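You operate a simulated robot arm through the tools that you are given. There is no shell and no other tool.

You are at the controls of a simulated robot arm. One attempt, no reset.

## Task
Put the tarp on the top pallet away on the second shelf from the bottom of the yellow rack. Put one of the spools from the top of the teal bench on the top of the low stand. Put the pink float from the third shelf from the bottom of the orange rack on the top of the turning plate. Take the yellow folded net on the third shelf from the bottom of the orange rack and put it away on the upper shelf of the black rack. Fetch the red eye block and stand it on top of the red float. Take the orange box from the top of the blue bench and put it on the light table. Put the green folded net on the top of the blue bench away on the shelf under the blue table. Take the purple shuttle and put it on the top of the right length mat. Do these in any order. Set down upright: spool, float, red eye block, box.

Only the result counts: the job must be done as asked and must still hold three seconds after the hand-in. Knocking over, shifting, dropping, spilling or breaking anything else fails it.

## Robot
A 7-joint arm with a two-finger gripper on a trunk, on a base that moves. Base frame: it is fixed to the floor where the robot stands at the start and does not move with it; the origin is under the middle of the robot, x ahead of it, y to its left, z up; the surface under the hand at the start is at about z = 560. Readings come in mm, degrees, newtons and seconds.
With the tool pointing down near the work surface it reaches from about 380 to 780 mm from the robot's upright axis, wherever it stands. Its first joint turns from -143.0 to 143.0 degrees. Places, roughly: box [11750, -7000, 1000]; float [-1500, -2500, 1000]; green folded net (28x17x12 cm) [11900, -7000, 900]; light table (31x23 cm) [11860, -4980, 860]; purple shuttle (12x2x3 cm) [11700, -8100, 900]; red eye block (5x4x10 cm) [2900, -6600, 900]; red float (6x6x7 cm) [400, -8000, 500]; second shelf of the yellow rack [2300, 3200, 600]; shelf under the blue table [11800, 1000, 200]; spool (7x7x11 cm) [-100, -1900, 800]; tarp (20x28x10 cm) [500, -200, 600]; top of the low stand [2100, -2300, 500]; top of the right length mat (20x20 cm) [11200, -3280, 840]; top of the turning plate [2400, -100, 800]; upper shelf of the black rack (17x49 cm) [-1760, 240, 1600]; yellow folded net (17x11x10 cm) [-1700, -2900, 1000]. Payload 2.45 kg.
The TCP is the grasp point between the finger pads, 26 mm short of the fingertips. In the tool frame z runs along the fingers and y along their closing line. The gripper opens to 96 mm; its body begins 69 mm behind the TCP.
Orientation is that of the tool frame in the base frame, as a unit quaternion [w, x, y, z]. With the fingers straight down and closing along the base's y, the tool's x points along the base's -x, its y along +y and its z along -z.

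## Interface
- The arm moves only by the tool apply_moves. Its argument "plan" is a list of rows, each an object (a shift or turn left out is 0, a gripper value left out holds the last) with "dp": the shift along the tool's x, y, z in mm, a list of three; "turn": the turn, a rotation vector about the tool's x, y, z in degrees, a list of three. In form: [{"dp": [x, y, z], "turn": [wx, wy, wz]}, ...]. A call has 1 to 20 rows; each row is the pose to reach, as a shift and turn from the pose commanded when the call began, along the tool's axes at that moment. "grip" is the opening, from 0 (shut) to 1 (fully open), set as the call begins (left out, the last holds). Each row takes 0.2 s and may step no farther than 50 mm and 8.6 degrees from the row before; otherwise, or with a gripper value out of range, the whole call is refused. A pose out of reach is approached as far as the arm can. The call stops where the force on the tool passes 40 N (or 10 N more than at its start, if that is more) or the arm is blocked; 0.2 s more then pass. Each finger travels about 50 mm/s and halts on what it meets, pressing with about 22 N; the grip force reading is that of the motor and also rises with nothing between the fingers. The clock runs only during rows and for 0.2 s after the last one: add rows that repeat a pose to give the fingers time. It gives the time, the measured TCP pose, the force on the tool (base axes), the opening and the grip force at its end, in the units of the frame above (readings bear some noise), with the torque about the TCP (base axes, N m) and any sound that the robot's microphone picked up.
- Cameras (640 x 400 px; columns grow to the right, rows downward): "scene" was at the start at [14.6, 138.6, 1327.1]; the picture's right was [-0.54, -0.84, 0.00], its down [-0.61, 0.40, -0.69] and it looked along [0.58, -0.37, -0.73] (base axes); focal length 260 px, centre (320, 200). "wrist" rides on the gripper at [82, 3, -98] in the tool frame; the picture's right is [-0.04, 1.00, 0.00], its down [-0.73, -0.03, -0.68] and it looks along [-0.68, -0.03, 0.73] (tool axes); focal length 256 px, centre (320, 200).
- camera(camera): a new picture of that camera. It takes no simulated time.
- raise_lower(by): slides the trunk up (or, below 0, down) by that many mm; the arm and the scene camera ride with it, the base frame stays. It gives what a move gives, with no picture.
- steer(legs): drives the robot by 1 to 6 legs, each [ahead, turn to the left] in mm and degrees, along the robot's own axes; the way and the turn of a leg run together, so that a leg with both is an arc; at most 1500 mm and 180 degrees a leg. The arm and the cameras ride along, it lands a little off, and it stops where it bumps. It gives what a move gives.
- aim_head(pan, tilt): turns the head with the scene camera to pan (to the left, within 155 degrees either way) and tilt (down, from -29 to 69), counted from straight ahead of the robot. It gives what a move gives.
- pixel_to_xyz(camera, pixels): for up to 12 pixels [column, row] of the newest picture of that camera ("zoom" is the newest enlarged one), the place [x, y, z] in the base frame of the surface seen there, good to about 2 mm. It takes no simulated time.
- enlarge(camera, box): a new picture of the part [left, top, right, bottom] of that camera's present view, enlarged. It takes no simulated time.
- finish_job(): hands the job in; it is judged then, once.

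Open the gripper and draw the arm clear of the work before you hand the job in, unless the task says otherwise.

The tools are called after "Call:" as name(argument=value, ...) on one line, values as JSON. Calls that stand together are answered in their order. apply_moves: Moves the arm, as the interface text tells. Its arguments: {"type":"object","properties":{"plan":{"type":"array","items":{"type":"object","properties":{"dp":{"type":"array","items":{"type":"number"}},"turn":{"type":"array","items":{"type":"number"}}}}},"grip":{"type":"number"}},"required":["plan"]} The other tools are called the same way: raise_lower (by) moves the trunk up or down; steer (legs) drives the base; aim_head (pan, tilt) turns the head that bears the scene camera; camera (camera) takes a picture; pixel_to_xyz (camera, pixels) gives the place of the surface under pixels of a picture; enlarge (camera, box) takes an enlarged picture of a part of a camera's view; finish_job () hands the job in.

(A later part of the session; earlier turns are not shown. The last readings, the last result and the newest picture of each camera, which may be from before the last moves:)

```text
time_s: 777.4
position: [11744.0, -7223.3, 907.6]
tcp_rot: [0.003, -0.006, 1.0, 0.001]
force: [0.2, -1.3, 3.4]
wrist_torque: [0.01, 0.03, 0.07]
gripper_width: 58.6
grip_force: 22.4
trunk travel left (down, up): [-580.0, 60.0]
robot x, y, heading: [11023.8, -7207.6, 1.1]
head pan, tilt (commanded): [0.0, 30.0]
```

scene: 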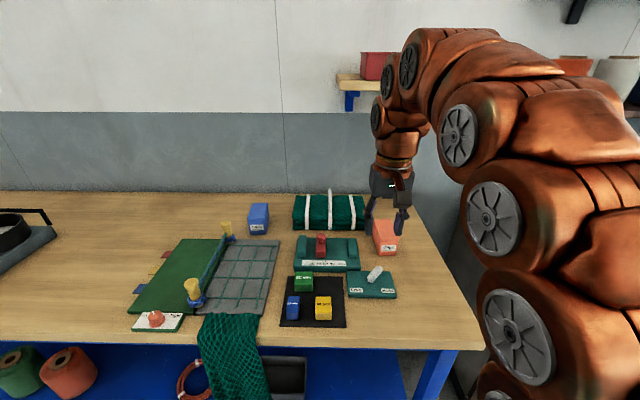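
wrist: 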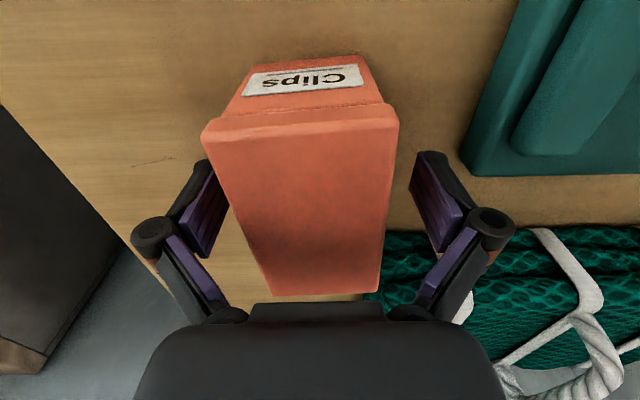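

Box held at 58.6 mm. I lift it and bring it back toward the robot.

Call:
apply_moves(plan=[{"dp": [0, 0, -15]}, {"dp": [0, 0, -50]}, {"dp": [0, 0, -90]}, {"dp": [0, 0, -130]}, {"dp": [40, 0, -150]}, {"dp": [85, 0, -160]}, {"dp": [130, 0, -170]}, {"dp": [175, 0, -180]}, {"dp": [220, 0, -190]}, {"dp": [220, 0, -190]}])

Call:
camera(camera="wrist")

Call:
camera(camera="scene")

```text
time_s: 779.6
position: [11524.0, -7228.8, 1093.9]
tcp_rot: [0.003, -0.006, 1.0, 0.0]
force: [-0.3, 0.2, -2.7]
wrist_torque: [0.02, 0.01, 0.0]
gripper_width: 58.1
grip_force: 22.1
trunk travel left (down, up): [-580.0, 60.0]
robot x, y, heading: [11022.4, -7210.1, 1.2]
head pan, tilt (commanded): [0.0, 30.0]
```

```text
taken
```

wrist: 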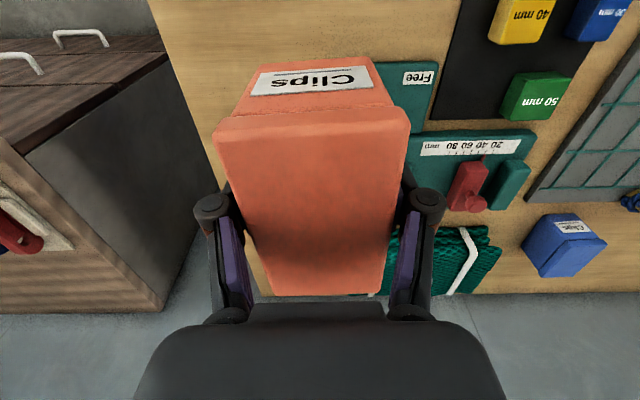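

```text
taken
```

scene: 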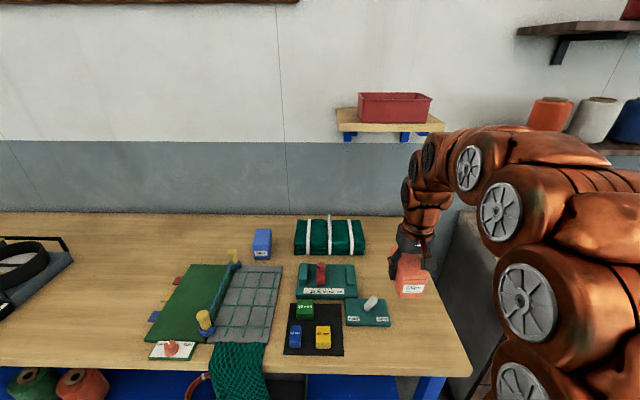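

Box is held clear. I back out, drive north to y≈-4980 and face the light table.

Call:
steer(legs=[[-430, 0], [0, 89], [1500, 0], [730, 0], [0, -90]])

Call:
aim_head(pan=0, tilt=25)

Call:
camera(camera="scene")

Call:
enlarge(camera="scene", box=[160, 120, 480, 280])

```text
time_s: 800.5
position: [11115.6, -5006.2, 1095.1]
tcp_rot: [0.004, 0.009, 1.0, 0.0]
force: [-0.1, 0.2, -2.7]
wrist_torque: [0.01, 0.04, -0.04]
gripper_width: 58.0
grip_force: 22.3
trunk travel left (down, up): [-580.0, 60.0]
robot x, y, heading: [10616.5, -4972.4, -1.0]
head pan, tilt (commanded): [0.0, 30.0]
```

```text
time_s: 801.2
position: [11116.1, -5005.7, 1094.2]
tcp_rot: [0.004, 0.009, 1.0, 0.0]
force: [0.8, -0.1, -2.7]
wrist_torque: [-0.03, 0.02, 0.01]
gripper_width: 57.8
grip_force: 22.3
trunk travel left (down, up): [-580.0, 60.0]
robot x, y, heading: [10616.7, -4974.0, -0.5]
head pan, tilt (commanded): [0.0, 25.0]
```

```text
taken
```

scene: 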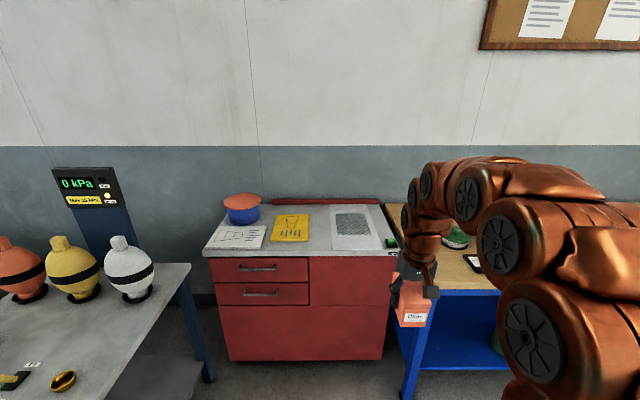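

```text
2.00 times, centred on (320, 200) of scene
```

zoom: 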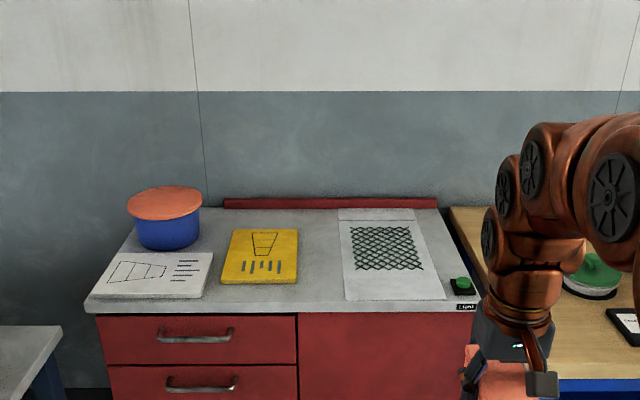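

The light table is the white panel with a mesh at zoom (390,255), next to a green button. I measure its corners.

Call:
pixel_to_xyz(camera="zoom", pixels=[[345, 298], [443, 297], [340, 212], [412, 212], [390, 260], [390, 235], [470, 290], [462, 282], [400, 285], [100, 305], [478, 302], [300, 215]])

```text
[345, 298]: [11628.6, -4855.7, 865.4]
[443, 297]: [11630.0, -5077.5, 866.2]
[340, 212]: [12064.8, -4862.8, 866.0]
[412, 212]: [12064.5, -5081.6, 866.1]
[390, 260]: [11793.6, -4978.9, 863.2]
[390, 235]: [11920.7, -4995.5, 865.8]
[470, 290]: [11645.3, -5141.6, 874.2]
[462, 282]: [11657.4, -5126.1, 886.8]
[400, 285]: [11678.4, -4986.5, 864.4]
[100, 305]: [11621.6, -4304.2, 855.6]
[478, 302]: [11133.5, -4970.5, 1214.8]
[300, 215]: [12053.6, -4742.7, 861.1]
```

Panel spans x≈11630–12065, y -4860…-5080, z=866. I check where the blue bench's north end is before driving closer.

Call:
pixel_to_xyz(camera="scene", pixels=[[405, 380], [412, 330], [398, 255], [395, 262], [405, 290], [440, 290], [470, 262], [385, 340]])

Call:
steer(legs=[[520, 1]])

Call:
camera(camera="scene")

Call:
camera(camera="wrist")

```text
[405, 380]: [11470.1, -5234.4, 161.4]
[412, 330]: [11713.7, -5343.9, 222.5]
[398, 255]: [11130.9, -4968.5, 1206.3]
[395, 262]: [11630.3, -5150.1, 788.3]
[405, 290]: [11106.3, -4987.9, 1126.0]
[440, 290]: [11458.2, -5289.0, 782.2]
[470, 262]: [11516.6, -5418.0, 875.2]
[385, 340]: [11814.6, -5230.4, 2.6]
```

```text
time_s: 804.2
position: [11640.9, -4987.1, 1094.6]
tcp_rot: [0.004, -0.006, 1.0, 0.0]
force: [0.2, -0.3, -2.3]
wrist_torque: [-0.01, 0.02, 0.01]
gripper_width: 58.1
grip_force: 22.2
trunk travel left (down, up): [-580.0, 60.0]
robot x, y, heading: [11140.7, -4968.3, 1.4]
head pan, tilt (commanded): [0.0, 25.0]
```

```text
taken
```

scene: 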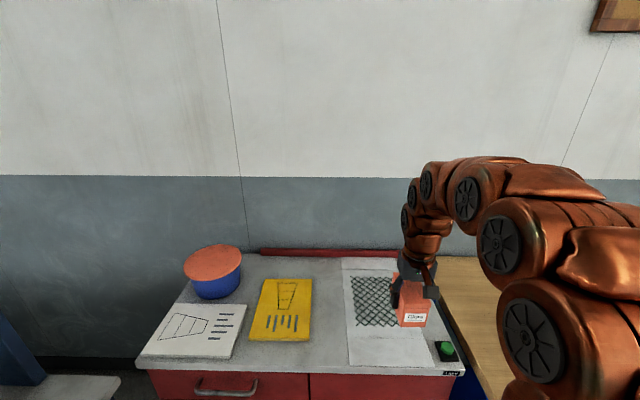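

```text
taken
```

wrist: 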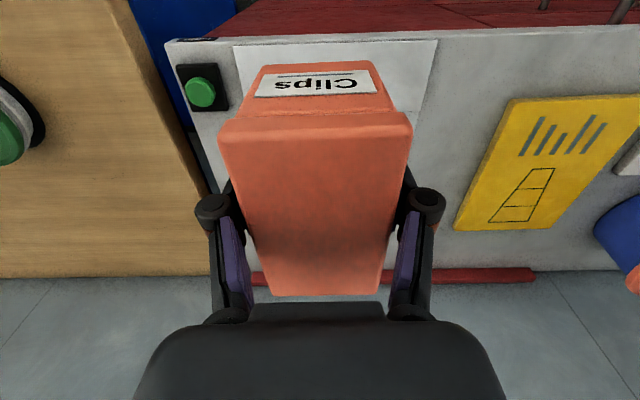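

I move over the panel centre (11840, -4978) and descend to ~20 mm above it.

Call:
apply_moves(plan=[{"dp": [-30, 1, 15]}, {"dp": [-65, 2, 35]}, {"dp": [-100, 3.5, 55]}, {"dp": [-135, 5, 80]}, {"dp": [-170, 6, 105]}, {"dp": [-199, 6.6, 135]}, {"dp": [-199, 6.6, 162]}, {"dp": [-199, 6.6, 162]}])

Call:
camera(camera="wrist")

Call:
camera(camera="scene")

```text
time_s: 806.0
position: [11841.0, -4977.9, 932.7]
tcp_rot: [0.004, -0.006, 1.0, 0.0]
force: [0.1, -0.1, -2.4]
wrist_torque: [0.0, 0.02, 0.01]
gripper_width: 58.0
grip_force: 22.1
trunk travel left (down, up): [-580.0, 60.0]
robot x, y, heading: [11141.3, -4967.1, 1.3]
head pan, tilt (commanded): [0.0, 25.0]
```

```text
taken
```

wrist: 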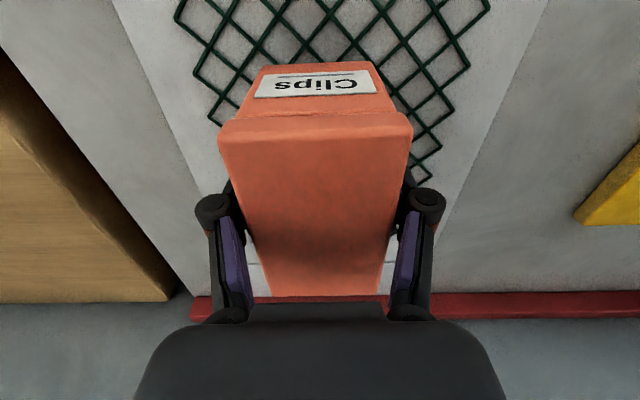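

```text
taken
```

scene: 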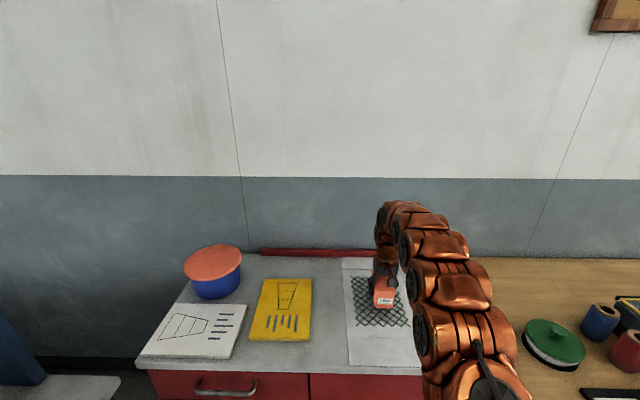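

There is a thin net sample on the panel. I measure its extent and the panel again to understand which area is the light table.

Call:
enlarge(camera="scene", box=[320, 240, 440, 380])

Call:
pixel_to_xyz(camera="zoom", pixels=[[165, 105], [175, 245], [345, 245], [240, 105], [250, 260], [140, 70], [150, 360], [385, 355], [230, 300], [200, 180], [270, 240], [150, 55]])

```text
2.86 times, centred on (380, 310) of scene
```

zoom: 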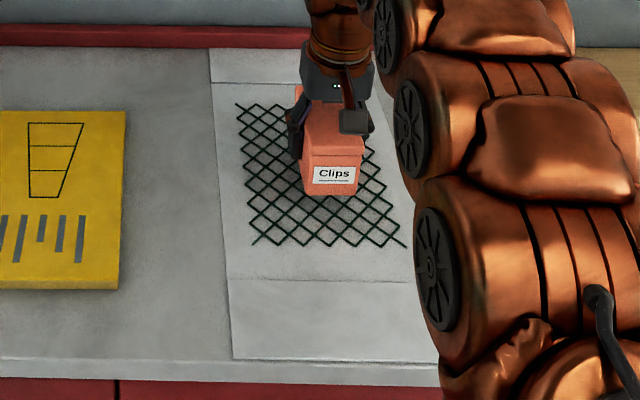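

```text
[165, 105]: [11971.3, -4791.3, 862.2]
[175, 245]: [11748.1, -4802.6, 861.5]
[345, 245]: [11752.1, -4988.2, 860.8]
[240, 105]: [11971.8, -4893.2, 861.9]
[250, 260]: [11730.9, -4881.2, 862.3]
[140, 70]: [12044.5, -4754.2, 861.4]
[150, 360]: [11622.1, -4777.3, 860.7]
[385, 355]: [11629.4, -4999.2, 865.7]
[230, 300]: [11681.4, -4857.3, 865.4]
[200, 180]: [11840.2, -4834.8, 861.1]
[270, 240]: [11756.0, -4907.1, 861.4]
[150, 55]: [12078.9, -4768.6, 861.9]
```

The lit area is the middle part x≈11705–12015 at z≈862; the box is over its centre. I lower until contact.

Call:
apply_moves(plan=[{"dp": [0, 0, 10]}, {"dp": [0, 0, 18]}, {"dp": [0, 0, 22]}, {"dp": [0, 0, 24]}, {"dp": [0, 0, 26]}, {"dp": [0, 0, 28]}, {"dp": [0, 0, 28]}])

```text
time_s: 807.6
position: [11841.3, -4976.7, 906.0]
tcp_rot: [0.005, -0.006, 1.0, 0.0]
force: [3.9, 0.4, 17.7]
wrist_torque: [-0.09, -0.11, 0.21]
gripper_width: 58.3
grip_force: 22.7
trunk travel left (down, up): [-580.0, 60.0]
robot x, y, heading: [11136.1, -4967.1, 1.2]
head pan, tilt (commanded): [0.0, 25.0]
```

Contact (+18 N). I relax 1.5 mm, open fully, and rise.

Call:
apply_moves(plan=[{"dp": [0, 0, -1.5]}, {"dp": [0, 0, -1.5]}])

Call:
apply_moves(plan=[{"dp": [0, 0, 0]}, {"dp": [0, 0, 0]}, {"dp": [0, 0, 0]}, {"dp": [0, 0, 0]}, {"dp": [0, 0, -20]}, {"dp": [0, 0, -55]}, {"dp": [0, 0, -95]}, {"dp": [0, 0, -135]}, {"dp": [40, 0, -160]}, {"dp": [85, 0, -170]}, {"dp": [130, 0, -180]}, {"dp": [175, 0, -190]}, {"dp": [215, 0, -200]}], grip=1.0)

Call:
camera(camera="scene")

Call:
camera(camera="wrist")

```text
time_s: 808.2
position: [11841.2, -4978.2, 906.9]
tcp_rot: [0.004, -0.007, 1.0, 0.0]
force: [3.7, 0.8, 9.0]
wrist_torque: [0.03, -0.7, 0.05]
gripper_width: 57.8
grip_force: 22.1
trunk travel left (down, up): [-580.0, 60.0]
robot x, y, heading: [11139.3, -4968.0, 1.1]
head pan, tilt (commanded): [0.0, 25.0]
```

```text
time_s: 811.0
position: [11623.5, -4981.4, 1104.9]
tcp_rot: [0.002, -0.006, 1.0, 0.0]
force: [0.5, 1.5, -0.4]
wrist_torque: [-0.03, 0.07, -0.02]
gripper_width: 95.8
grip_force: 0.1
trunk travel left (down, up): [-580.0, 60.0]
robot x, y, heading: [11138.6, -4970.5, 1.2]
head pan, tilt (commanded): [0.0, 25.0]
```

```text
taken
```

scene: 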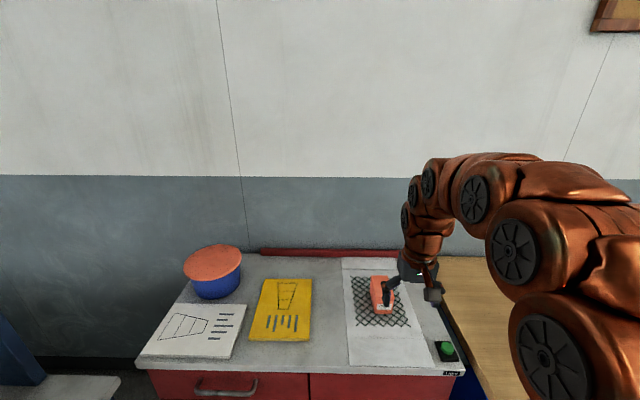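

```text
taken
```

wrist: 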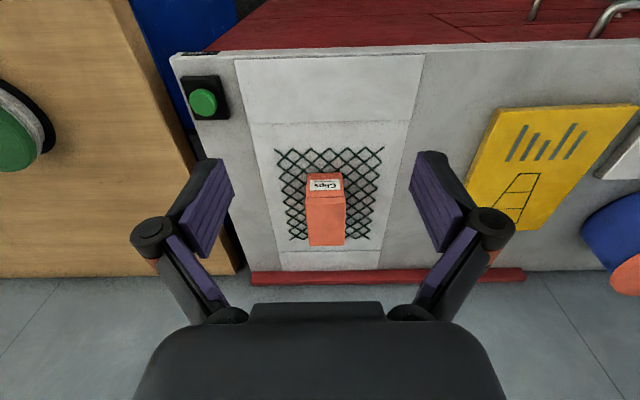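

Box stands upright on the light table. Next the purple shuttle: I back out and drive south to y≈-8080.

Call:
steer(legs=[[-450, 0], [0, -91.2], [1500, 0], [1500, 0], [60, 0], [0, 90]])

Call:
aim_head(pan=0, tilt=30)

Call:
camera(camera="scene")

Call:
enlarge(camera="scene", box=[180, 150, 460, 300])

```text
time_s: 836.1
position: [11095.7, -8038.3, 1106.5]
tcp_rot: [0.004, 0.004, 1.0, 0.0]
force: [0.5, 0.0, 0.1]
wrist_torque: [-0.04, 0.05, -0.01]
gripper_width: 95.7
grip_force: 0.0
trunk travel left (down, up): [-580.0, 60.0]
robot x, y, heading: [10615.9, -8015.8, -0.1]
head pan, tilt (commanded): [0.0, 25.0]
```

```text
time_s: 836.7
position: [11095.5, -8039.6, 1106.4]
tcp_rot: [0.003, 0.004, 1.0, 0.0]
force: [-0.6, 0.0, -0.8]
wrist_torque: [0.0, -0.01, -0.02]
gripper_width: 95.9
grip_force: 0.1
trunk travel left (down, up): [-580.0, 60.0]
robot x, y, heading: [10610.3, -8018.2, 0.2]
head pan, tilt (commanded): [0.0, 30.0]
```

```text
taken
```

scene: 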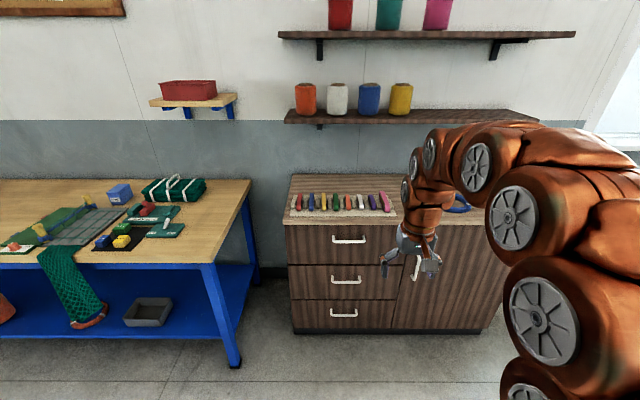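

```text
2.29 times, centred on (320, 225) of scene
```

zoom: 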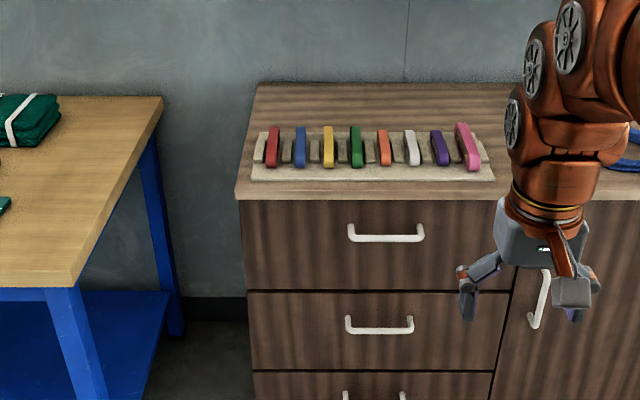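

A row of shuttles in a holder; the purple one is seventh at zoom (440,148). I zoom in and measure it and its neighbours.

Call:
enlarge(camera="scene", box=[335, 175, 405, 225])

Call:
pixel_to_xyz(camera="zoom", pixels=[[330, 170], [345, 260], [340, 215], [228, 260], [200, 165], [480, 280], [430, 140], [280, 190], [400, 190], [390, 230], [290, 230], [340, 300]])

```text
8.00 times, centred on (370, 200) of scene
```

zoom: 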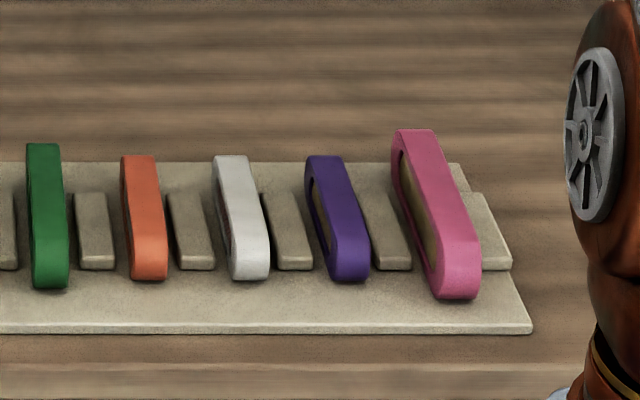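

```text
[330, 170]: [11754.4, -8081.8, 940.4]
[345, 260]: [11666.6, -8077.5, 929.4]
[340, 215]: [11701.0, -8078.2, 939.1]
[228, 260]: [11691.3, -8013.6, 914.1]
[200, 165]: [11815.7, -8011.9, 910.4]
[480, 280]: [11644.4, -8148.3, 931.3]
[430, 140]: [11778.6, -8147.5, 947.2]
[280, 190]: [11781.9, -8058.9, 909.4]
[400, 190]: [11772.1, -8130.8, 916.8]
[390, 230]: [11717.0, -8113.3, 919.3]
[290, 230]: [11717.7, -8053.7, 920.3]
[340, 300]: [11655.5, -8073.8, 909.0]
```

Purple: x≈11660–11772, y≈-8078, top z=940, holder dividers top at z≈919, neighbours' edges ~58 mm either side. I measure the drawer unit's front.

Call:
pixel_to_xyz(camera="scene", pixels=[[300, 222], [380, 224], [340, 240], [350, 239], [300, 330], [365, 200], [373, 203], [385, 205], [345, 205], [230, 190], [240, 185], [225, 255]])

```text
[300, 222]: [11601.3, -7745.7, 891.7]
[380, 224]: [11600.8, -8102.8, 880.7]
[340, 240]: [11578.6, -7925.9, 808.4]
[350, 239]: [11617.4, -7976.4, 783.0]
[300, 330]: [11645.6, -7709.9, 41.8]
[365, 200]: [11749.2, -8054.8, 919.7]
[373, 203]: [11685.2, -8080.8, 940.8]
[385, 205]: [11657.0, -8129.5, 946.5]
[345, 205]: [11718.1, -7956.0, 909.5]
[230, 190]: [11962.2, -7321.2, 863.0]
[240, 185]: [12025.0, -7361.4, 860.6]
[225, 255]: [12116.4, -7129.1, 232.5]
```

Drawer front is x≈11600. I drive 470 mm closer and move the hand above the purple shuttle.

Call:
steer(legs=[[470, 0]])

Call:
apply_moves(plan=[{"dp": [-35, -8, 10]}, {"dp": [-70, -16, 25]}, {"dp": [-105, -25, 40]}, {"dp": [-130, -35, 60]}, {"dp": [-145, -38, 80]}, {"dp": [-145, -38, 80]}], grip=0.42)

Call:
camera(camera="wrist")

```text
time_s: 839.5
position: [11561.6, -8032.8, 1105.1]
tcp_rot: [0.003, 0.0, 1.0, 0.0]
force: [-0.1, 0.1, 0.2]
wrist_torque: [-0.03, -0.01, -0.02]
gripper_width: 96.1
grip_force: 0.1
trunk travel left (down, up): [-580.0, 60.0]
robot x, y, heading: [11073.7, -8013.0, 0.6]
head pan, tilt (commanded): [0.0, 30.0]
```

```text
time_s: 840.9
position: [11707.6, -8071.3, 1024.6]
tcp_rot: [0.003, 0.0, 1.0, 0.0]
force: [-0.3, 0.0, -0.2]
wrist_torque: [-0.01, -0.01, 0.03]
gripper_width: 40.3
grip_force: 0.1
trunk travel left (down, up): [-580.0, 60.0]
robot x, y, heading: [11081.2, -8014.9, 0.5]
head pan, tilt (commanded): [0.0, 30.0]
```

```text
taken
```

wrist: 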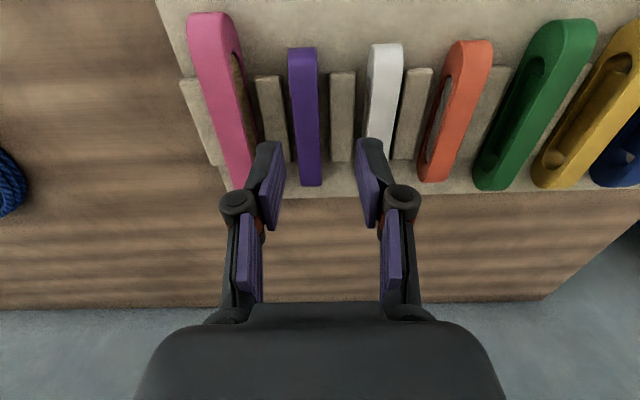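

I measure the purple shuttle's outline from the wrist camera.

Call:
enlarge(camera="wrist", box=[230, 30, 420, 200])

Call:
pixel_to_xyz(camera="wrist", pixels=[[302, 52], [304, 75], [307, 120], [310, 160], [311, 180], [293, 110], [316, 110], [298, 165], [320, 165], [340, 115], [272, 115], [228, 110]])

```text
2.35 times, centred on (325, 115) of wrist
```

zoom: 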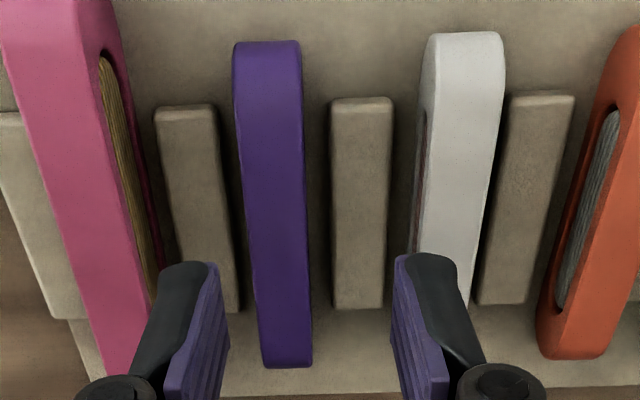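

```text
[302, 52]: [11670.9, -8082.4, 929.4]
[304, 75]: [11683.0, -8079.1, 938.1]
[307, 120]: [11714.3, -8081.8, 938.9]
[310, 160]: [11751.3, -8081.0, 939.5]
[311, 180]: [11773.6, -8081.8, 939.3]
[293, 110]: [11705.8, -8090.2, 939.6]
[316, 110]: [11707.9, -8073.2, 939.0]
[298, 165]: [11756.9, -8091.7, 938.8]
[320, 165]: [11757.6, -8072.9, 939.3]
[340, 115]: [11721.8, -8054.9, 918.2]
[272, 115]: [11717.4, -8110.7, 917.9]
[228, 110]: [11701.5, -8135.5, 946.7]
```

Purple: y -8090.5…-8072.5, centre (11720, -8081.5). I narrow to 36 mm, align, and descend so the tips stop just above the dividers (TCP z≈948).

Call:
apply_moves(plan=[{"dp": [-12.4, -10.2, 0]}, {"dp": [-12.4, -10.2, 25]}, {"dp": [-12.4, -10.2, 50]}, {"dp": [-12.4, -10.2, 65]}, {"dp": [-12.4, -10.2, 76]}, {"dp": [-12.4, -10.2, 76]}], grip=0.375)

Call:
camera(camera="wrist")

```text
time_s: 842.3
position: [11720.5, -8082.0, 952.1]
tcp_rot: [0.003, 0.0, 1.0, -0.001]
force: [0.6, -0.7, 0.2]
wrist_torque: [-0.01, -0.03, -0.01]
gripper_width: 35.8
grip_force: 0.1
trunk travel left (down, up): [-580.0, 60.0]
robot x, y, heading: [11075.9, -8015.0, 0.2]
head pan, tilt (commanded): [0.0, 30.0]
```

```text
taken
```

wrist: 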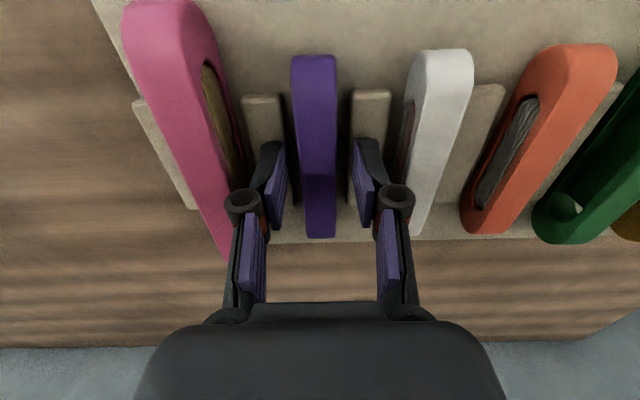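

Fingers straddle the purple shuttle. I lower 2 mm more and close.

Call:
apply_moves(plan=[{"dp": [0, 0, 2]}, {"dp": [0, 0, 2]}])

Call:
apply_moves(plan=[{"dp": [0, 0, 0]}, {"dp": [0, 0, 0]}, {"dp": [0, 0, 0]}, {"dp": [0, 0, 0]}], grip=0)

Call:
apply_moves(plan=[{"dp": [0, 0, -8]}, {"dp": [0, 0, -25]}, {"dp": [0, 0, -60]}, {"dp": [0, 0, -100]}, {"dp": [0, 0, -100]}])

Call:
camera(camera="wrist")

```text
time_s: 842.9
position: [11720.2, -8081.0, 949.3]
tcp_rot: [0.004, 0.0, 1.0, 0.0]
force: [0.6, 0.6, 0.5]
wrist_torque: [0.01, 0.02, -0.01]
gripper_width: 36.1
grip_force: 0.0
trunk travel left (down, up): [-580.0, 60.0]
robot x, y, heading: [11075.4, -8016.7, 0.7]
head pan, tilt (commanded): [0.0, 30.0]
```

```text
time_s: 843.9
position: [11719.8, -8082.8, 950.4]
tcp_rot: [0.003, 0.0, 1.0, 0.0]
force: [0.1, 0.3, 2.5]
wrist_torque: [0.04, -0.01, -0.05]
gripper_width: 18.9
grip_force: 21.7
trunk travel left (down, up): [-580.0, 60.0]
robot x, y, heading: [11078.1, -8014.6, 0.7]
head pan, tilt (commanded): [0.0, 30.0]
```

```text
time_s: 845.1
position: [11719.2, -8079.5, 1047.9]
tcp_rot: [0.003, 0.0, 1.0, 0.0]
force: [-0.2, -0.7, -0.5]
wrist_torque: [-0.02, 0.02, 0.01]
gripper_width: 18.9
grip_force: 22.0
trunk travel left (down, up): [-580.0, 60.0]
robot x, y, heading: [11077.4, -8009.7, 0.3]
head pan, tilt (commanded): [0.0, 30.0]
```

```text
taken
```

wrist: 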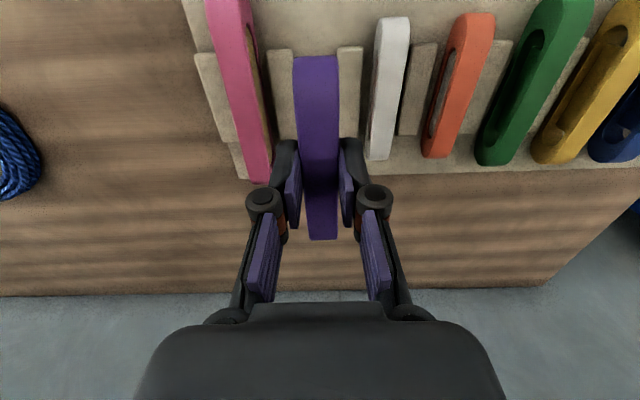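

Purple shuttle is held. I retract, back out, and drive north to the rope-length bench.

Call:
apply_moves(plan=[{"dp": [40, 10, -10]}, {"dp": [80, 20, -20]}, {"dp": [120, 30, -30]}, {"dp": [150, 40, -40]}, {"dp": [150, 40, -40]}])

Call:
steer(legs=[[-450, 0], [0, 89.5], [1500, 0], [1500, 0], [1500, 0]])

Call:
aim_head(pan=-60, tilt=25)

Call:
camera(camera="scene")

```text
time_s: 846.3
position: [11568.2, -8041.6, 1086.9]
tcp_rot: [0.003, 0.0, 1.0, 0.0]
force: [0.4, 0.3, 0.0]
wrist_torque: [-0.02, 0.02, 0.03]
gripper_width: 19.2
grip_force: 21.7
trunk travel left (down, up): [-580.0, 60.0]
robot x, y, heading: [11075.3, -8014.7, 0.3]
head pan, tilt (commanded): [0.0, 30.0]
```

```text
time_s: 874.0
position: [10672.5, -3000.5, 1086.0]
tcp_rot: [-0.002, 0.714, -0.701, -0.002]
force: [-0.8, 0.0, -0.7]
wrist_torque: [0.0, 0.03, 0.06]
gripper_width: 19.1
grip_force: 22.3
trunk travel left (down, up): [-580.0, 60.0]
robot x, y, heading: [10648.3, -3494.6, 91.5]
head pan, tilt (commanded): [0.0, 30.0]
```

```text
time_s: 875.3
position: [10671.3, -2999.7, 1086.9]
tcp_rot: [-0.003, 0.714, -0.701, -0.003]
force: [-0.3, -0.1, -0.9]
wrist_torque: [0.01, -0.02, -0.05]
gripper_width: 18.8
grip_force: 21.8
trunk travel left (down, up): [-580.0, 60.0]
robot x, y, heading: [10654.7, -3493.5, 91.7]
head pan, tilt (commanded): [-60.0, 25.0]
```

```text
taken
```

scene: 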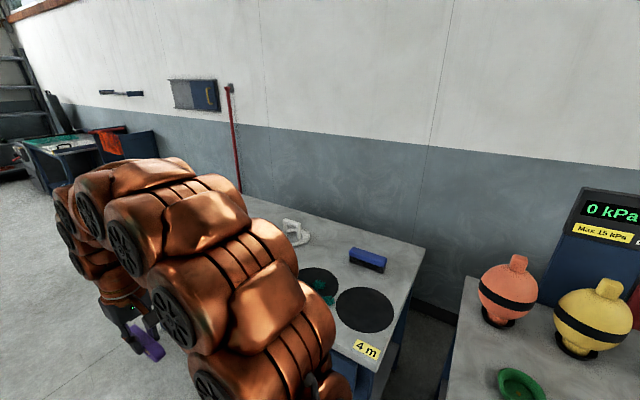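

Two round black mats; the right one (365,310) beside the "4 m" label is empty. I measure it.

Call:
pixel_to_xyz(camera="scene", pixels=[[365, 310], [339, 308], [392, 310], [365, 290], [365, 330], [320, 275], [325, 290], [368, 262], [310, 240], [345, 345], [400, 300], [420, 250]])

Call:
enlarge(camera="scene", box=[270, 210, 450, 360])

```text
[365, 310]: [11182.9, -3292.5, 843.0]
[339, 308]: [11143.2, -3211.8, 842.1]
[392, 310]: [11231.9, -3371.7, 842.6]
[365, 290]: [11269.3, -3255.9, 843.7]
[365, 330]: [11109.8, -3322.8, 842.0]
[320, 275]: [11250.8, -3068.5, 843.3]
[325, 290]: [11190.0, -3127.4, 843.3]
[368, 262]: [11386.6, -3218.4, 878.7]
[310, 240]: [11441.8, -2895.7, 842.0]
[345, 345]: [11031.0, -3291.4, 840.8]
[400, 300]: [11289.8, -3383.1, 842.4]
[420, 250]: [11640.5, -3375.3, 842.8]
```

```text
2.67 times, centred on (360, 285) of scene
```

zoom: 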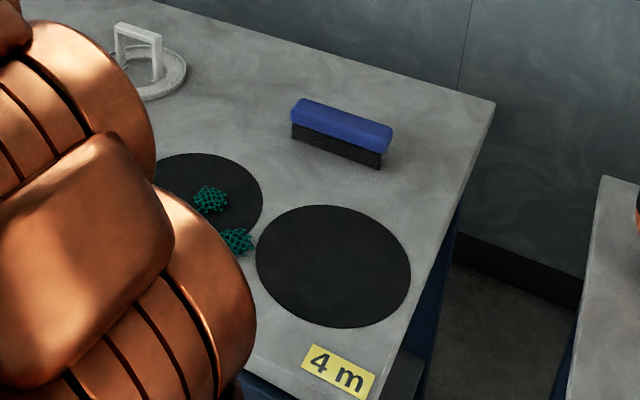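

Right mat: centre ≈ (11190, -3290), z≈843. I shift the base west for clearance, then north to y≈-3290 and face the mat.

Call:
steer(legs=[[0, 88.4], [120, 0], [0, -90], [205, 0], [0, -90]])

Call:
camera(camera="wrist")

Call:
aim_head(pan=0, tilt=35)

Call:
camera(camera="scene")

```text
time_s: 889.1
position: [11017.7, -3294.6, 1086.7]
tcp_rot: [0.003, -0.022, 1.0, 0.001]
force: [-0.4, 1.1, 0.0]
wrist_torque: [0.0, -0.01, -0.04]
gripper_width: 18.7
grip_force: 21.9
trunk travel left (down, up): [-580.0, 60.0]
robot x, y, heading: [10527.9, -3286.2, 2.9]
head pan, tilt (commanded): [-60.0, 25.0]
```

```text
taken
```

wrist: 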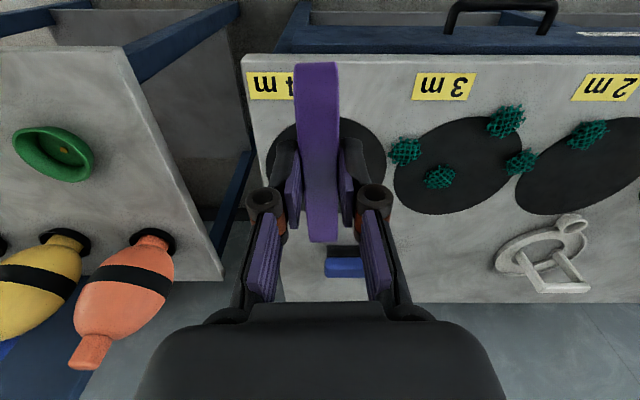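

```text
time_s: 890.4
position: [11016.7, -3295.8, 1085.8]
tcp_rot: [0.003, -0.022, 1.0, 0.001]
force: [-0.4, -0.5, -1.4]
wrist_torque: [-0.04, -0.02, 0.02]
gripper_width: 18.7
grip_force: 21.3
trunk travel left (down, up): [-580.0, 60.0]
robot x, y, heading: [10528.4, -3288.8, 3.3]
head pan, tilt (commanded): [0.0, 35.0]
```

```text
taken
```

scene: 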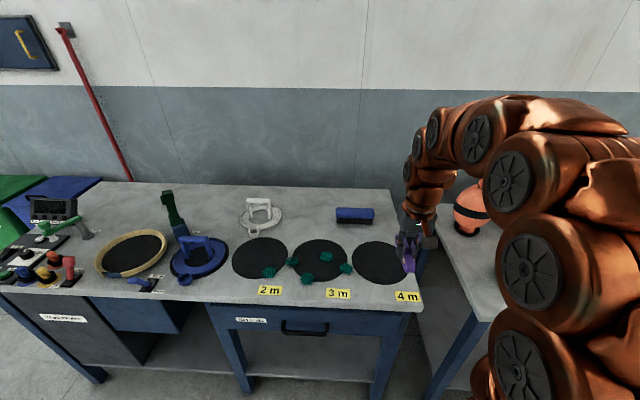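

Mats are labelled 2 m, 3 m, 4 m; the right one is free. I bring the shuttle over its centre and lower to ~15 mm above.

Call:
apply_moves(plan=[{"dp": [-40, -0.6, 10]}, {"dp": [-80, -1.2, 25]}, {"dp": [-120, -1.8, 45]}, {"dp": [-150, -2.3, 75]}, {"dp": [-173, -2.6, 110]}, {"dp": [-173, -2.6, 150]}, {"dp": [-173, -2.6, 185]}, {"dp": [-173, -2.6, 185]}])

Call:
camera(camera="wrist")

Call:
enlarge(camera="scene", box=[320, 200, 440, 320])

```text
time_s: 892.2
position: [11194.3, -3290.3, 900.9]
tcp_rot: [0.004, -0.022, 1.0, -0.001]
force: [-0.4, -0.1, 0.0]
wrist_torque: [-0.01, 0.02, 0.02]
gripper_width: 19.2
grip_force: 21.9
trunk travel left (down, up): [-580.0, 60.0]
robot x, y, heading: [10525.3, -3288.4, 2.8]
head pan, tilt (commanded): [0.0, 35.0]
```

```text
taken
```

wrist: 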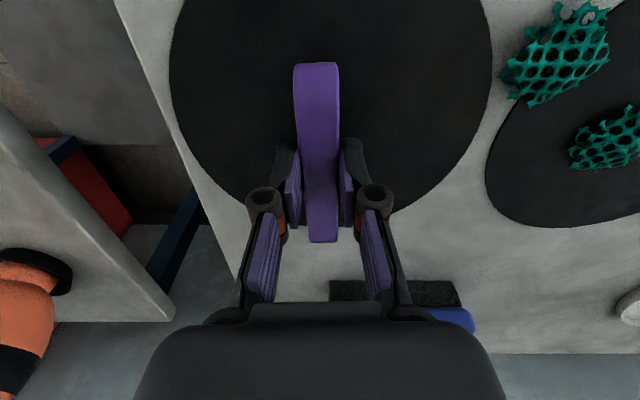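

```text
3.33 times, centred on (380, 260) of scene
```

zoom: 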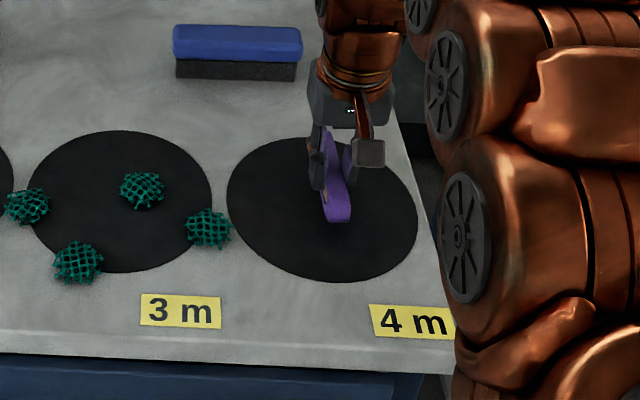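

Shuttle is over the mat. I lower gently until contact.

Call:
apply_moves(plan=[{"dp": [0, 0, 8]}, {"dp": [0, 0, 13]}, {"dp": [0, 0, 16]}, {"dp": [0, 0, 18]}, {"dp": [0, 0, 20]}, {"dp": [0, 0, 20]}])

```text
time_s: 893.6
position: [11193.3, -3290.9, 882.0]
tcp_rot: [0.004, -0.022, 1.0, 0.0]
force: [0.0, 1.0, 0.4]
wrist_torque: [0.01, 0.01, -0.02]
gripper_width: 19.1
grip_force: 21.7
trunk travel left (down, up): [-580.0, 60.0]
robot x, y, heading: [10526.1, -3285.1, 3.1]
head pan, tilt (commanded): [0.0, 35.0]
```

Call:
apply_moves(plan=[{"dp": [0, 0, 1.5]}, {"dp": [0, 0, 3]}, {"dp": [0, 0, 4]}, {"dp": [0, 0, 4]}])

```text
time_s: 894.6
position: [11191.9, -3290.3, 880.7]
tcp_rot: [0.005, -0.022, 1.0, 0.001]
force: [5.8, -2.6, 20.2]
wrist_torque: [-0.11, -0.17, 0.02]
gripper_width: 19.1
grip_force: 23.0
trunk travel left (down, up): [-580.0, 60.0]
robot x, y, heading: [10524.6, -3288.6, 3.1]
head pan, tilt (commanded): [0.0, 35.0]
```

Contact with the mat (+20 N). I relax slightly, open to 45 mm, and rise.

Call:
apply_moves(plan=[{"dp": [0, 0, -2]}, {"dp": [0, 0, -2]}])

Call:
apply_moves(plan=[{"dp": [0, 0, 0]}, {"dp": [0, 0, 0]}, {"dp": [0, 0, 0]}, {"dp": [0, 0, -15]}, {"dp": [0, 0, -45]}, {"dp": [0, 0, -85]}, {"dp": [0, 0, -125]}, {"dp": [0, 0, -165]}, {"dp": [40, 0, -185]}, {"dp": [85, 0, -190]}, {"dp": [130, 0, -195]}, {"dp": [160, 0, -200]}, {"dp": [160, 0, -200]}], grip=0.47)

Call:
camera(camera="wrist")

Call:
camera(camera="scene")

```text
time_s: 895.2
position: [11189.8, -3289.4, 878.6]
tcp_rot: [0.003, -0.022, 1.0, 0.0]
force: [1.3, 0.0, 3.7]
wrist_torque: [0.04, -0.33, 0.01]
gripper_width: 18.8
grip_force: 21.7
trunk travel left (down, up): [-580.0, 60.0]
robot x, y, heading: [10525.5, -3289.7, 2.8]
head pan, tilt (commanded): [0.0, 35.0]
```

```text
time_s: 898.0
position: [11030.9, -3298.7, 1081.0]
tcp_rot: [0.002, -0.021, 1.0, 0.0]
force: [-0.7, -0.9, -1.0]
wrist_torque: [-0.02, -0.01, 0.02]
gripper_width: 45.2
grip_force: 0.0
trunk travel left (down, up): [-580.0, 60.0]
robot x, y, heading: [10521.4, -3287.1, 3.1]
head pan, tilt (commanded): [0.0, 35.0]
```

```text
taken
```

wrist: 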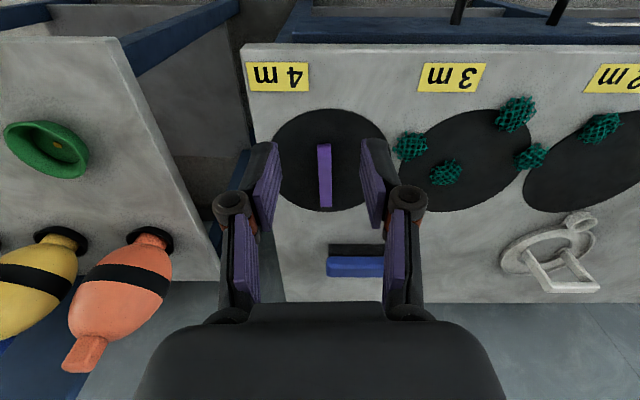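

```text
taken
```

scene: 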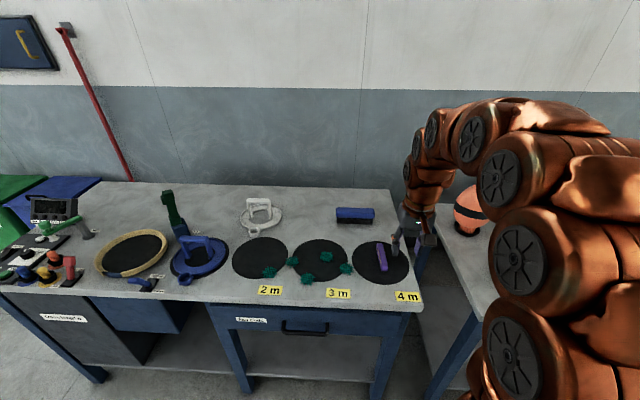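

Shuttle lies on the right mat. Before fetching the green net I look at the blue table's under-shelf to the north to plan the grasp tilt.

Call:
aim_head(pan=68, tilt=15)

Call:
camera(camera="scene")

Call:
enlarge(camera="scene", box=[220, 130, 420, 270])

```text
time_s: 899.4
position: [11032.3, -3298.5, 1080.9]
tcp_rot: [0.004, -0.022, 1.0, -0.001]
force: [-0.8, 0.2, 1.1]
wrist_torque: [0.03, 0.04, -0.02]
gripper_width: 45.1
grip_force: 0.0
trunk travel left (down, up): [-580.0, 60.0]
robot x, y, heading: [10525.7, -3287.2, 3.2]
head pan, tilt (commanded): [68.0, 15.0]
```

```text
taken
```

scene: 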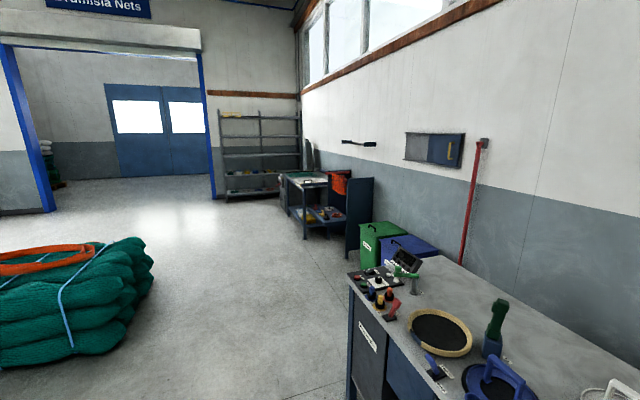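

```text
2.86 times, centred on (320, 200) of scene
```

zoom: 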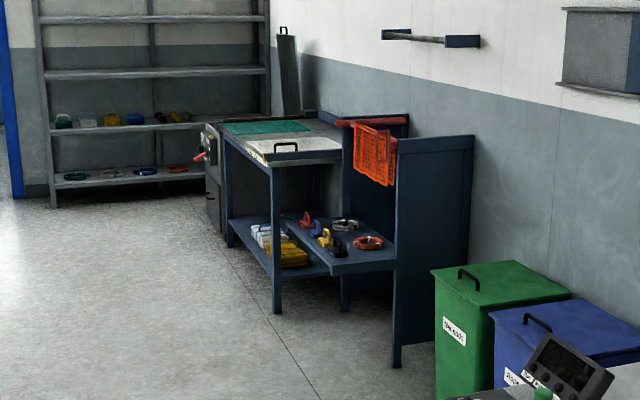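

I measure the blue table's top, legs and lower shelf.

Call:
pixel_to_xyz(camera="zoom", pixels=[[228, 138], [274, 168], [278, 308], [232, 245], [245, 228], [265, 262], [250, 240], [270, 125], [340, 155], [290, 255], [335, 272], [400, 360]])

```text
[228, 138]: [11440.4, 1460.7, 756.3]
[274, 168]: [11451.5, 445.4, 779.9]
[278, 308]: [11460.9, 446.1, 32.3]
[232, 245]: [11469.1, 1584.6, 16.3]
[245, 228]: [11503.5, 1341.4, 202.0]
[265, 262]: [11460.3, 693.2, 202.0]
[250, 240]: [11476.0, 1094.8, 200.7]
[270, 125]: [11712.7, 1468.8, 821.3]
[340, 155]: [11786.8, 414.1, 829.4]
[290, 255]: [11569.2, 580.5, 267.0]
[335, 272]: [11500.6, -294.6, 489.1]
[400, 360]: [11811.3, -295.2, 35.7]
```

Under-shelf: z=202, front x≈11475, y 445–1590 with boxes near y≈600; free around y≈1100; clearance ~550 mm. I'll carry the net with ~50° tilt. I drive back south to the blue bench.

Call:
steer(legs=[[0, -93.1], [1500, 0], [1500, 0], [720, 0], [0, 90]])

```text
time_s: 925.3
position: [11013.7, -7106.3, 1081.1]
tcp_rot: [0.004, 0.021, 1.0, 0.0]
force: [0.7, 0.3, -0.3]
wrist_torque: [0.0, 0.0, 0.04]
gripper_width: 45.1
grip_force: 0.0
trunk travel left (down, up): [-580.0, 60.0]
robot x, y, heading: [10511.6, -7053.5, -1.6]
head pan, tilt (commanded): [68.0, 15.0]
```

I tilt the tool to 50° forward and centre it, still in the lane in front of the bench.

Call:
apply_moves(plan=[{"dp": [-8, 8, -5], "turn": [0, -7.2, 0]}, {"dp": [-16, 16, -10], "turn": [0, -14.4, 0]}, {"dp": [-25, 25, -15], "turn": [0, -21.6, 0]}, {"dp": [-35, 35, -20], "turn": [0, -28.8, 0]}, {"dp": [-45, 45, -27], "turn": [0, -36, 0]}, {"dp": [-55, 53, -34], "turn": [0, -43.2, 0]}, {"dp": [-60, 60, -40], "turn": [0, -50, 0]}, {"dp": [-60, 60, -40], "turn": [0, -50, 0]}], grip=0.5)

Call:
steer(legs=[[250, 1.6], [250, 0]])

Call:
camera(camera="wrist")

Call:
aim_head(pan=5, tilt=30)

Call:
camera(camera="scene")

```text
time_s: 927.1
position: [11076.3, -7048.7, 1120.7]
tcp_rot: [0.425, 0.02, 0.905, -0.009]
force: [0.4, -1.2, -0.4]
wrist_torque: [0.02, 0.0, -0.02]
gripper_width: 48.0
grip_force: 0.0
trunk travel left (down, up): [-580.0, 60.0]
robot x, y, heading: [10511.0, -7053.0, -1.8]
head pan, tilt (commanded): [68.0, 15.0]
```

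```text
time_s: 930.4
position: [11576.9, -7034.4, 1120.9]
tcp_rot: [0.425, 0.003, 0.905, -0.002]
force: [-0.6, 0.3, 0.4]
wrist_torque: [-0.01, -0.02, -0.02]
gripper_width: 47.9
grip_force: 0.1
trunk travel left (down, up): [-580.0, 60.0]
robot x, y, heading: [11009.2, -7058.6, 0.4]
head pan, tilt (commanded): [68.0, 15.0]
```

```text
taken
```

wrist: 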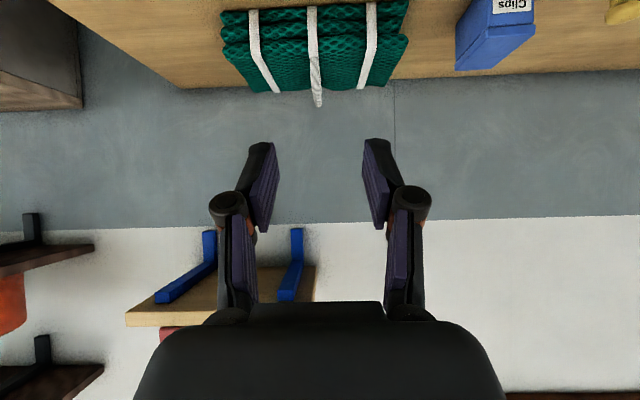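

```text
time_s: 931.7
position: [11576.8, -7035.0, 1121.2]
tcp_rot: [0.426, 0.003, 0.905, -0.002]
force: [0.1, 0.3, -0.3]
wrist_torque: [0.01, -0.01, -0.01]
gripper_width: 47.9
grip_force: 0.1
trunk travel left (down, up): [-580.0, 60.0]
robot x, y, heading: [11012.5, -7055.6, 0.4]
head pan, tilt (commanded): [5.0, 30.0]
```

```text
taken
```

scene: 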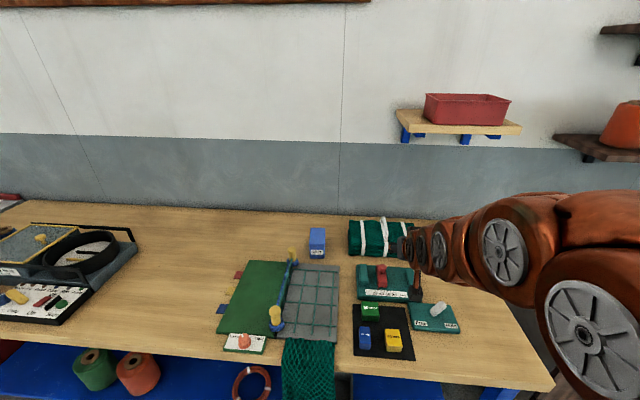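

I measure the net's handle from both cameras: wrist (317,50–105), scene (385,232).

Call:
enlarge(camera="wrist", box=[210, 0, 430, 120])

Call:
pixel_to_xyz(camera="wrist", pixels=[[312, 20], [314, 50], [316, 70], [317, 90], [318, 100], [317, 104], [255, 30], [370, 30], [230, 50], [400, 50], [280, 88], [312, 60]])

Call:
enlarge(camera="scene", box=[330, 200, 450, 310])

Call:
pixel_to_xyz(camera="zoom", pixels=[[290, 90], [290, 105], [293, 130], [297, 160], [300, 190], [288, 85], [200, 120], [180, 180], [380, 190], [265, 250], [270, 220], [265, 270]])

```text
2.91 times, centred on (320, 60) of wrist
```

zoom: 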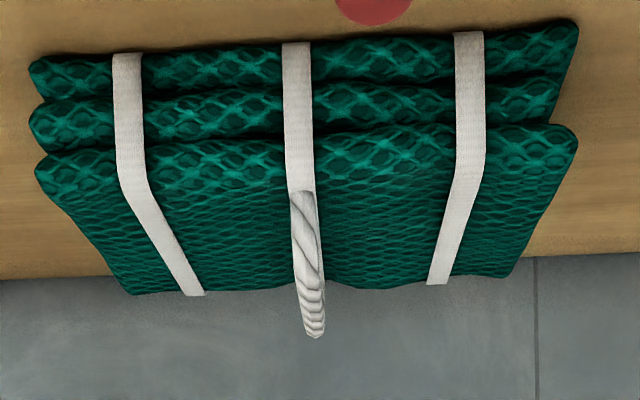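

```text
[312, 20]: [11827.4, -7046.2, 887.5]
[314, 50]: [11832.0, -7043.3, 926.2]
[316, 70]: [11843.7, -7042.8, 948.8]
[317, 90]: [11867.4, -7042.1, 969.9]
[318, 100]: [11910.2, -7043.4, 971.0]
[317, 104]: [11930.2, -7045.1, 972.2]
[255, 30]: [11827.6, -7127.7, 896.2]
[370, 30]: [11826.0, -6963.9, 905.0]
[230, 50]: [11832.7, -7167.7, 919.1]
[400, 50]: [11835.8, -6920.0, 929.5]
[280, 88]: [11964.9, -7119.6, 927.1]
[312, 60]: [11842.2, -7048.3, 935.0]
```

```text
3.64 times, centred on (390, 255) of scene
```

zoom: 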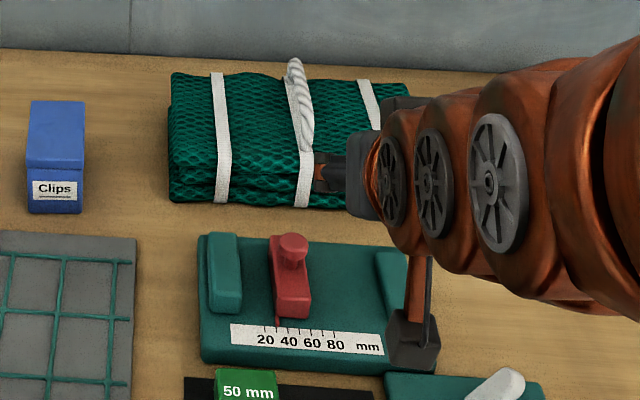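

```text
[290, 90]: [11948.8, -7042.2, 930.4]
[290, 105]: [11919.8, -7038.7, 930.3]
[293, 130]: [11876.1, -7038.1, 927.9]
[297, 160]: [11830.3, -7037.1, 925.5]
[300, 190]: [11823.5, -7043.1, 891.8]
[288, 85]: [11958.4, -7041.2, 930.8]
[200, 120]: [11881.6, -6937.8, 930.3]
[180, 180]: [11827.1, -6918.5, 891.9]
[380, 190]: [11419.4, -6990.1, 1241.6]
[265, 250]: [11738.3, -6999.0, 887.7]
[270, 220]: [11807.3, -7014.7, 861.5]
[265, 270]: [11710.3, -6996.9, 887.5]
```

Handle: flat top z≈972 from x≈11870 to 11935 at y≈-7044; net top z≈929. I also check the red slider's extent in front of it.

Call:
pixel_to_xyz(camera="zoom", pixels=[[293, 240], [293, 255], [290, 280], [280, 300], [305, 300], [222, 240], [222, 260], [225, 300], [400, 265], [293, 235]])

```text
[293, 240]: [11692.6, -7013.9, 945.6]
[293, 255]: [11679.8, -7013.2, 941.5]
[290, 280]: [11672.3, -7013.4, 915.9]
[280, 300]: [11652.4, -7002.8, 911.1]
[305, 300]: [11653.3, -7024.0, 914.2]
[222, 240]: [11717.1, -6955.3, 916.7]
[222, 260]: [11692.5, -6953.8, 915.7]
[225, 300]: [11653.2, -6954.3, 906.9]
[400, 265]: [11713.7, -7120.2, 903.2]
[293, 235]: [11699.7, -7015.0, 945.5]
```

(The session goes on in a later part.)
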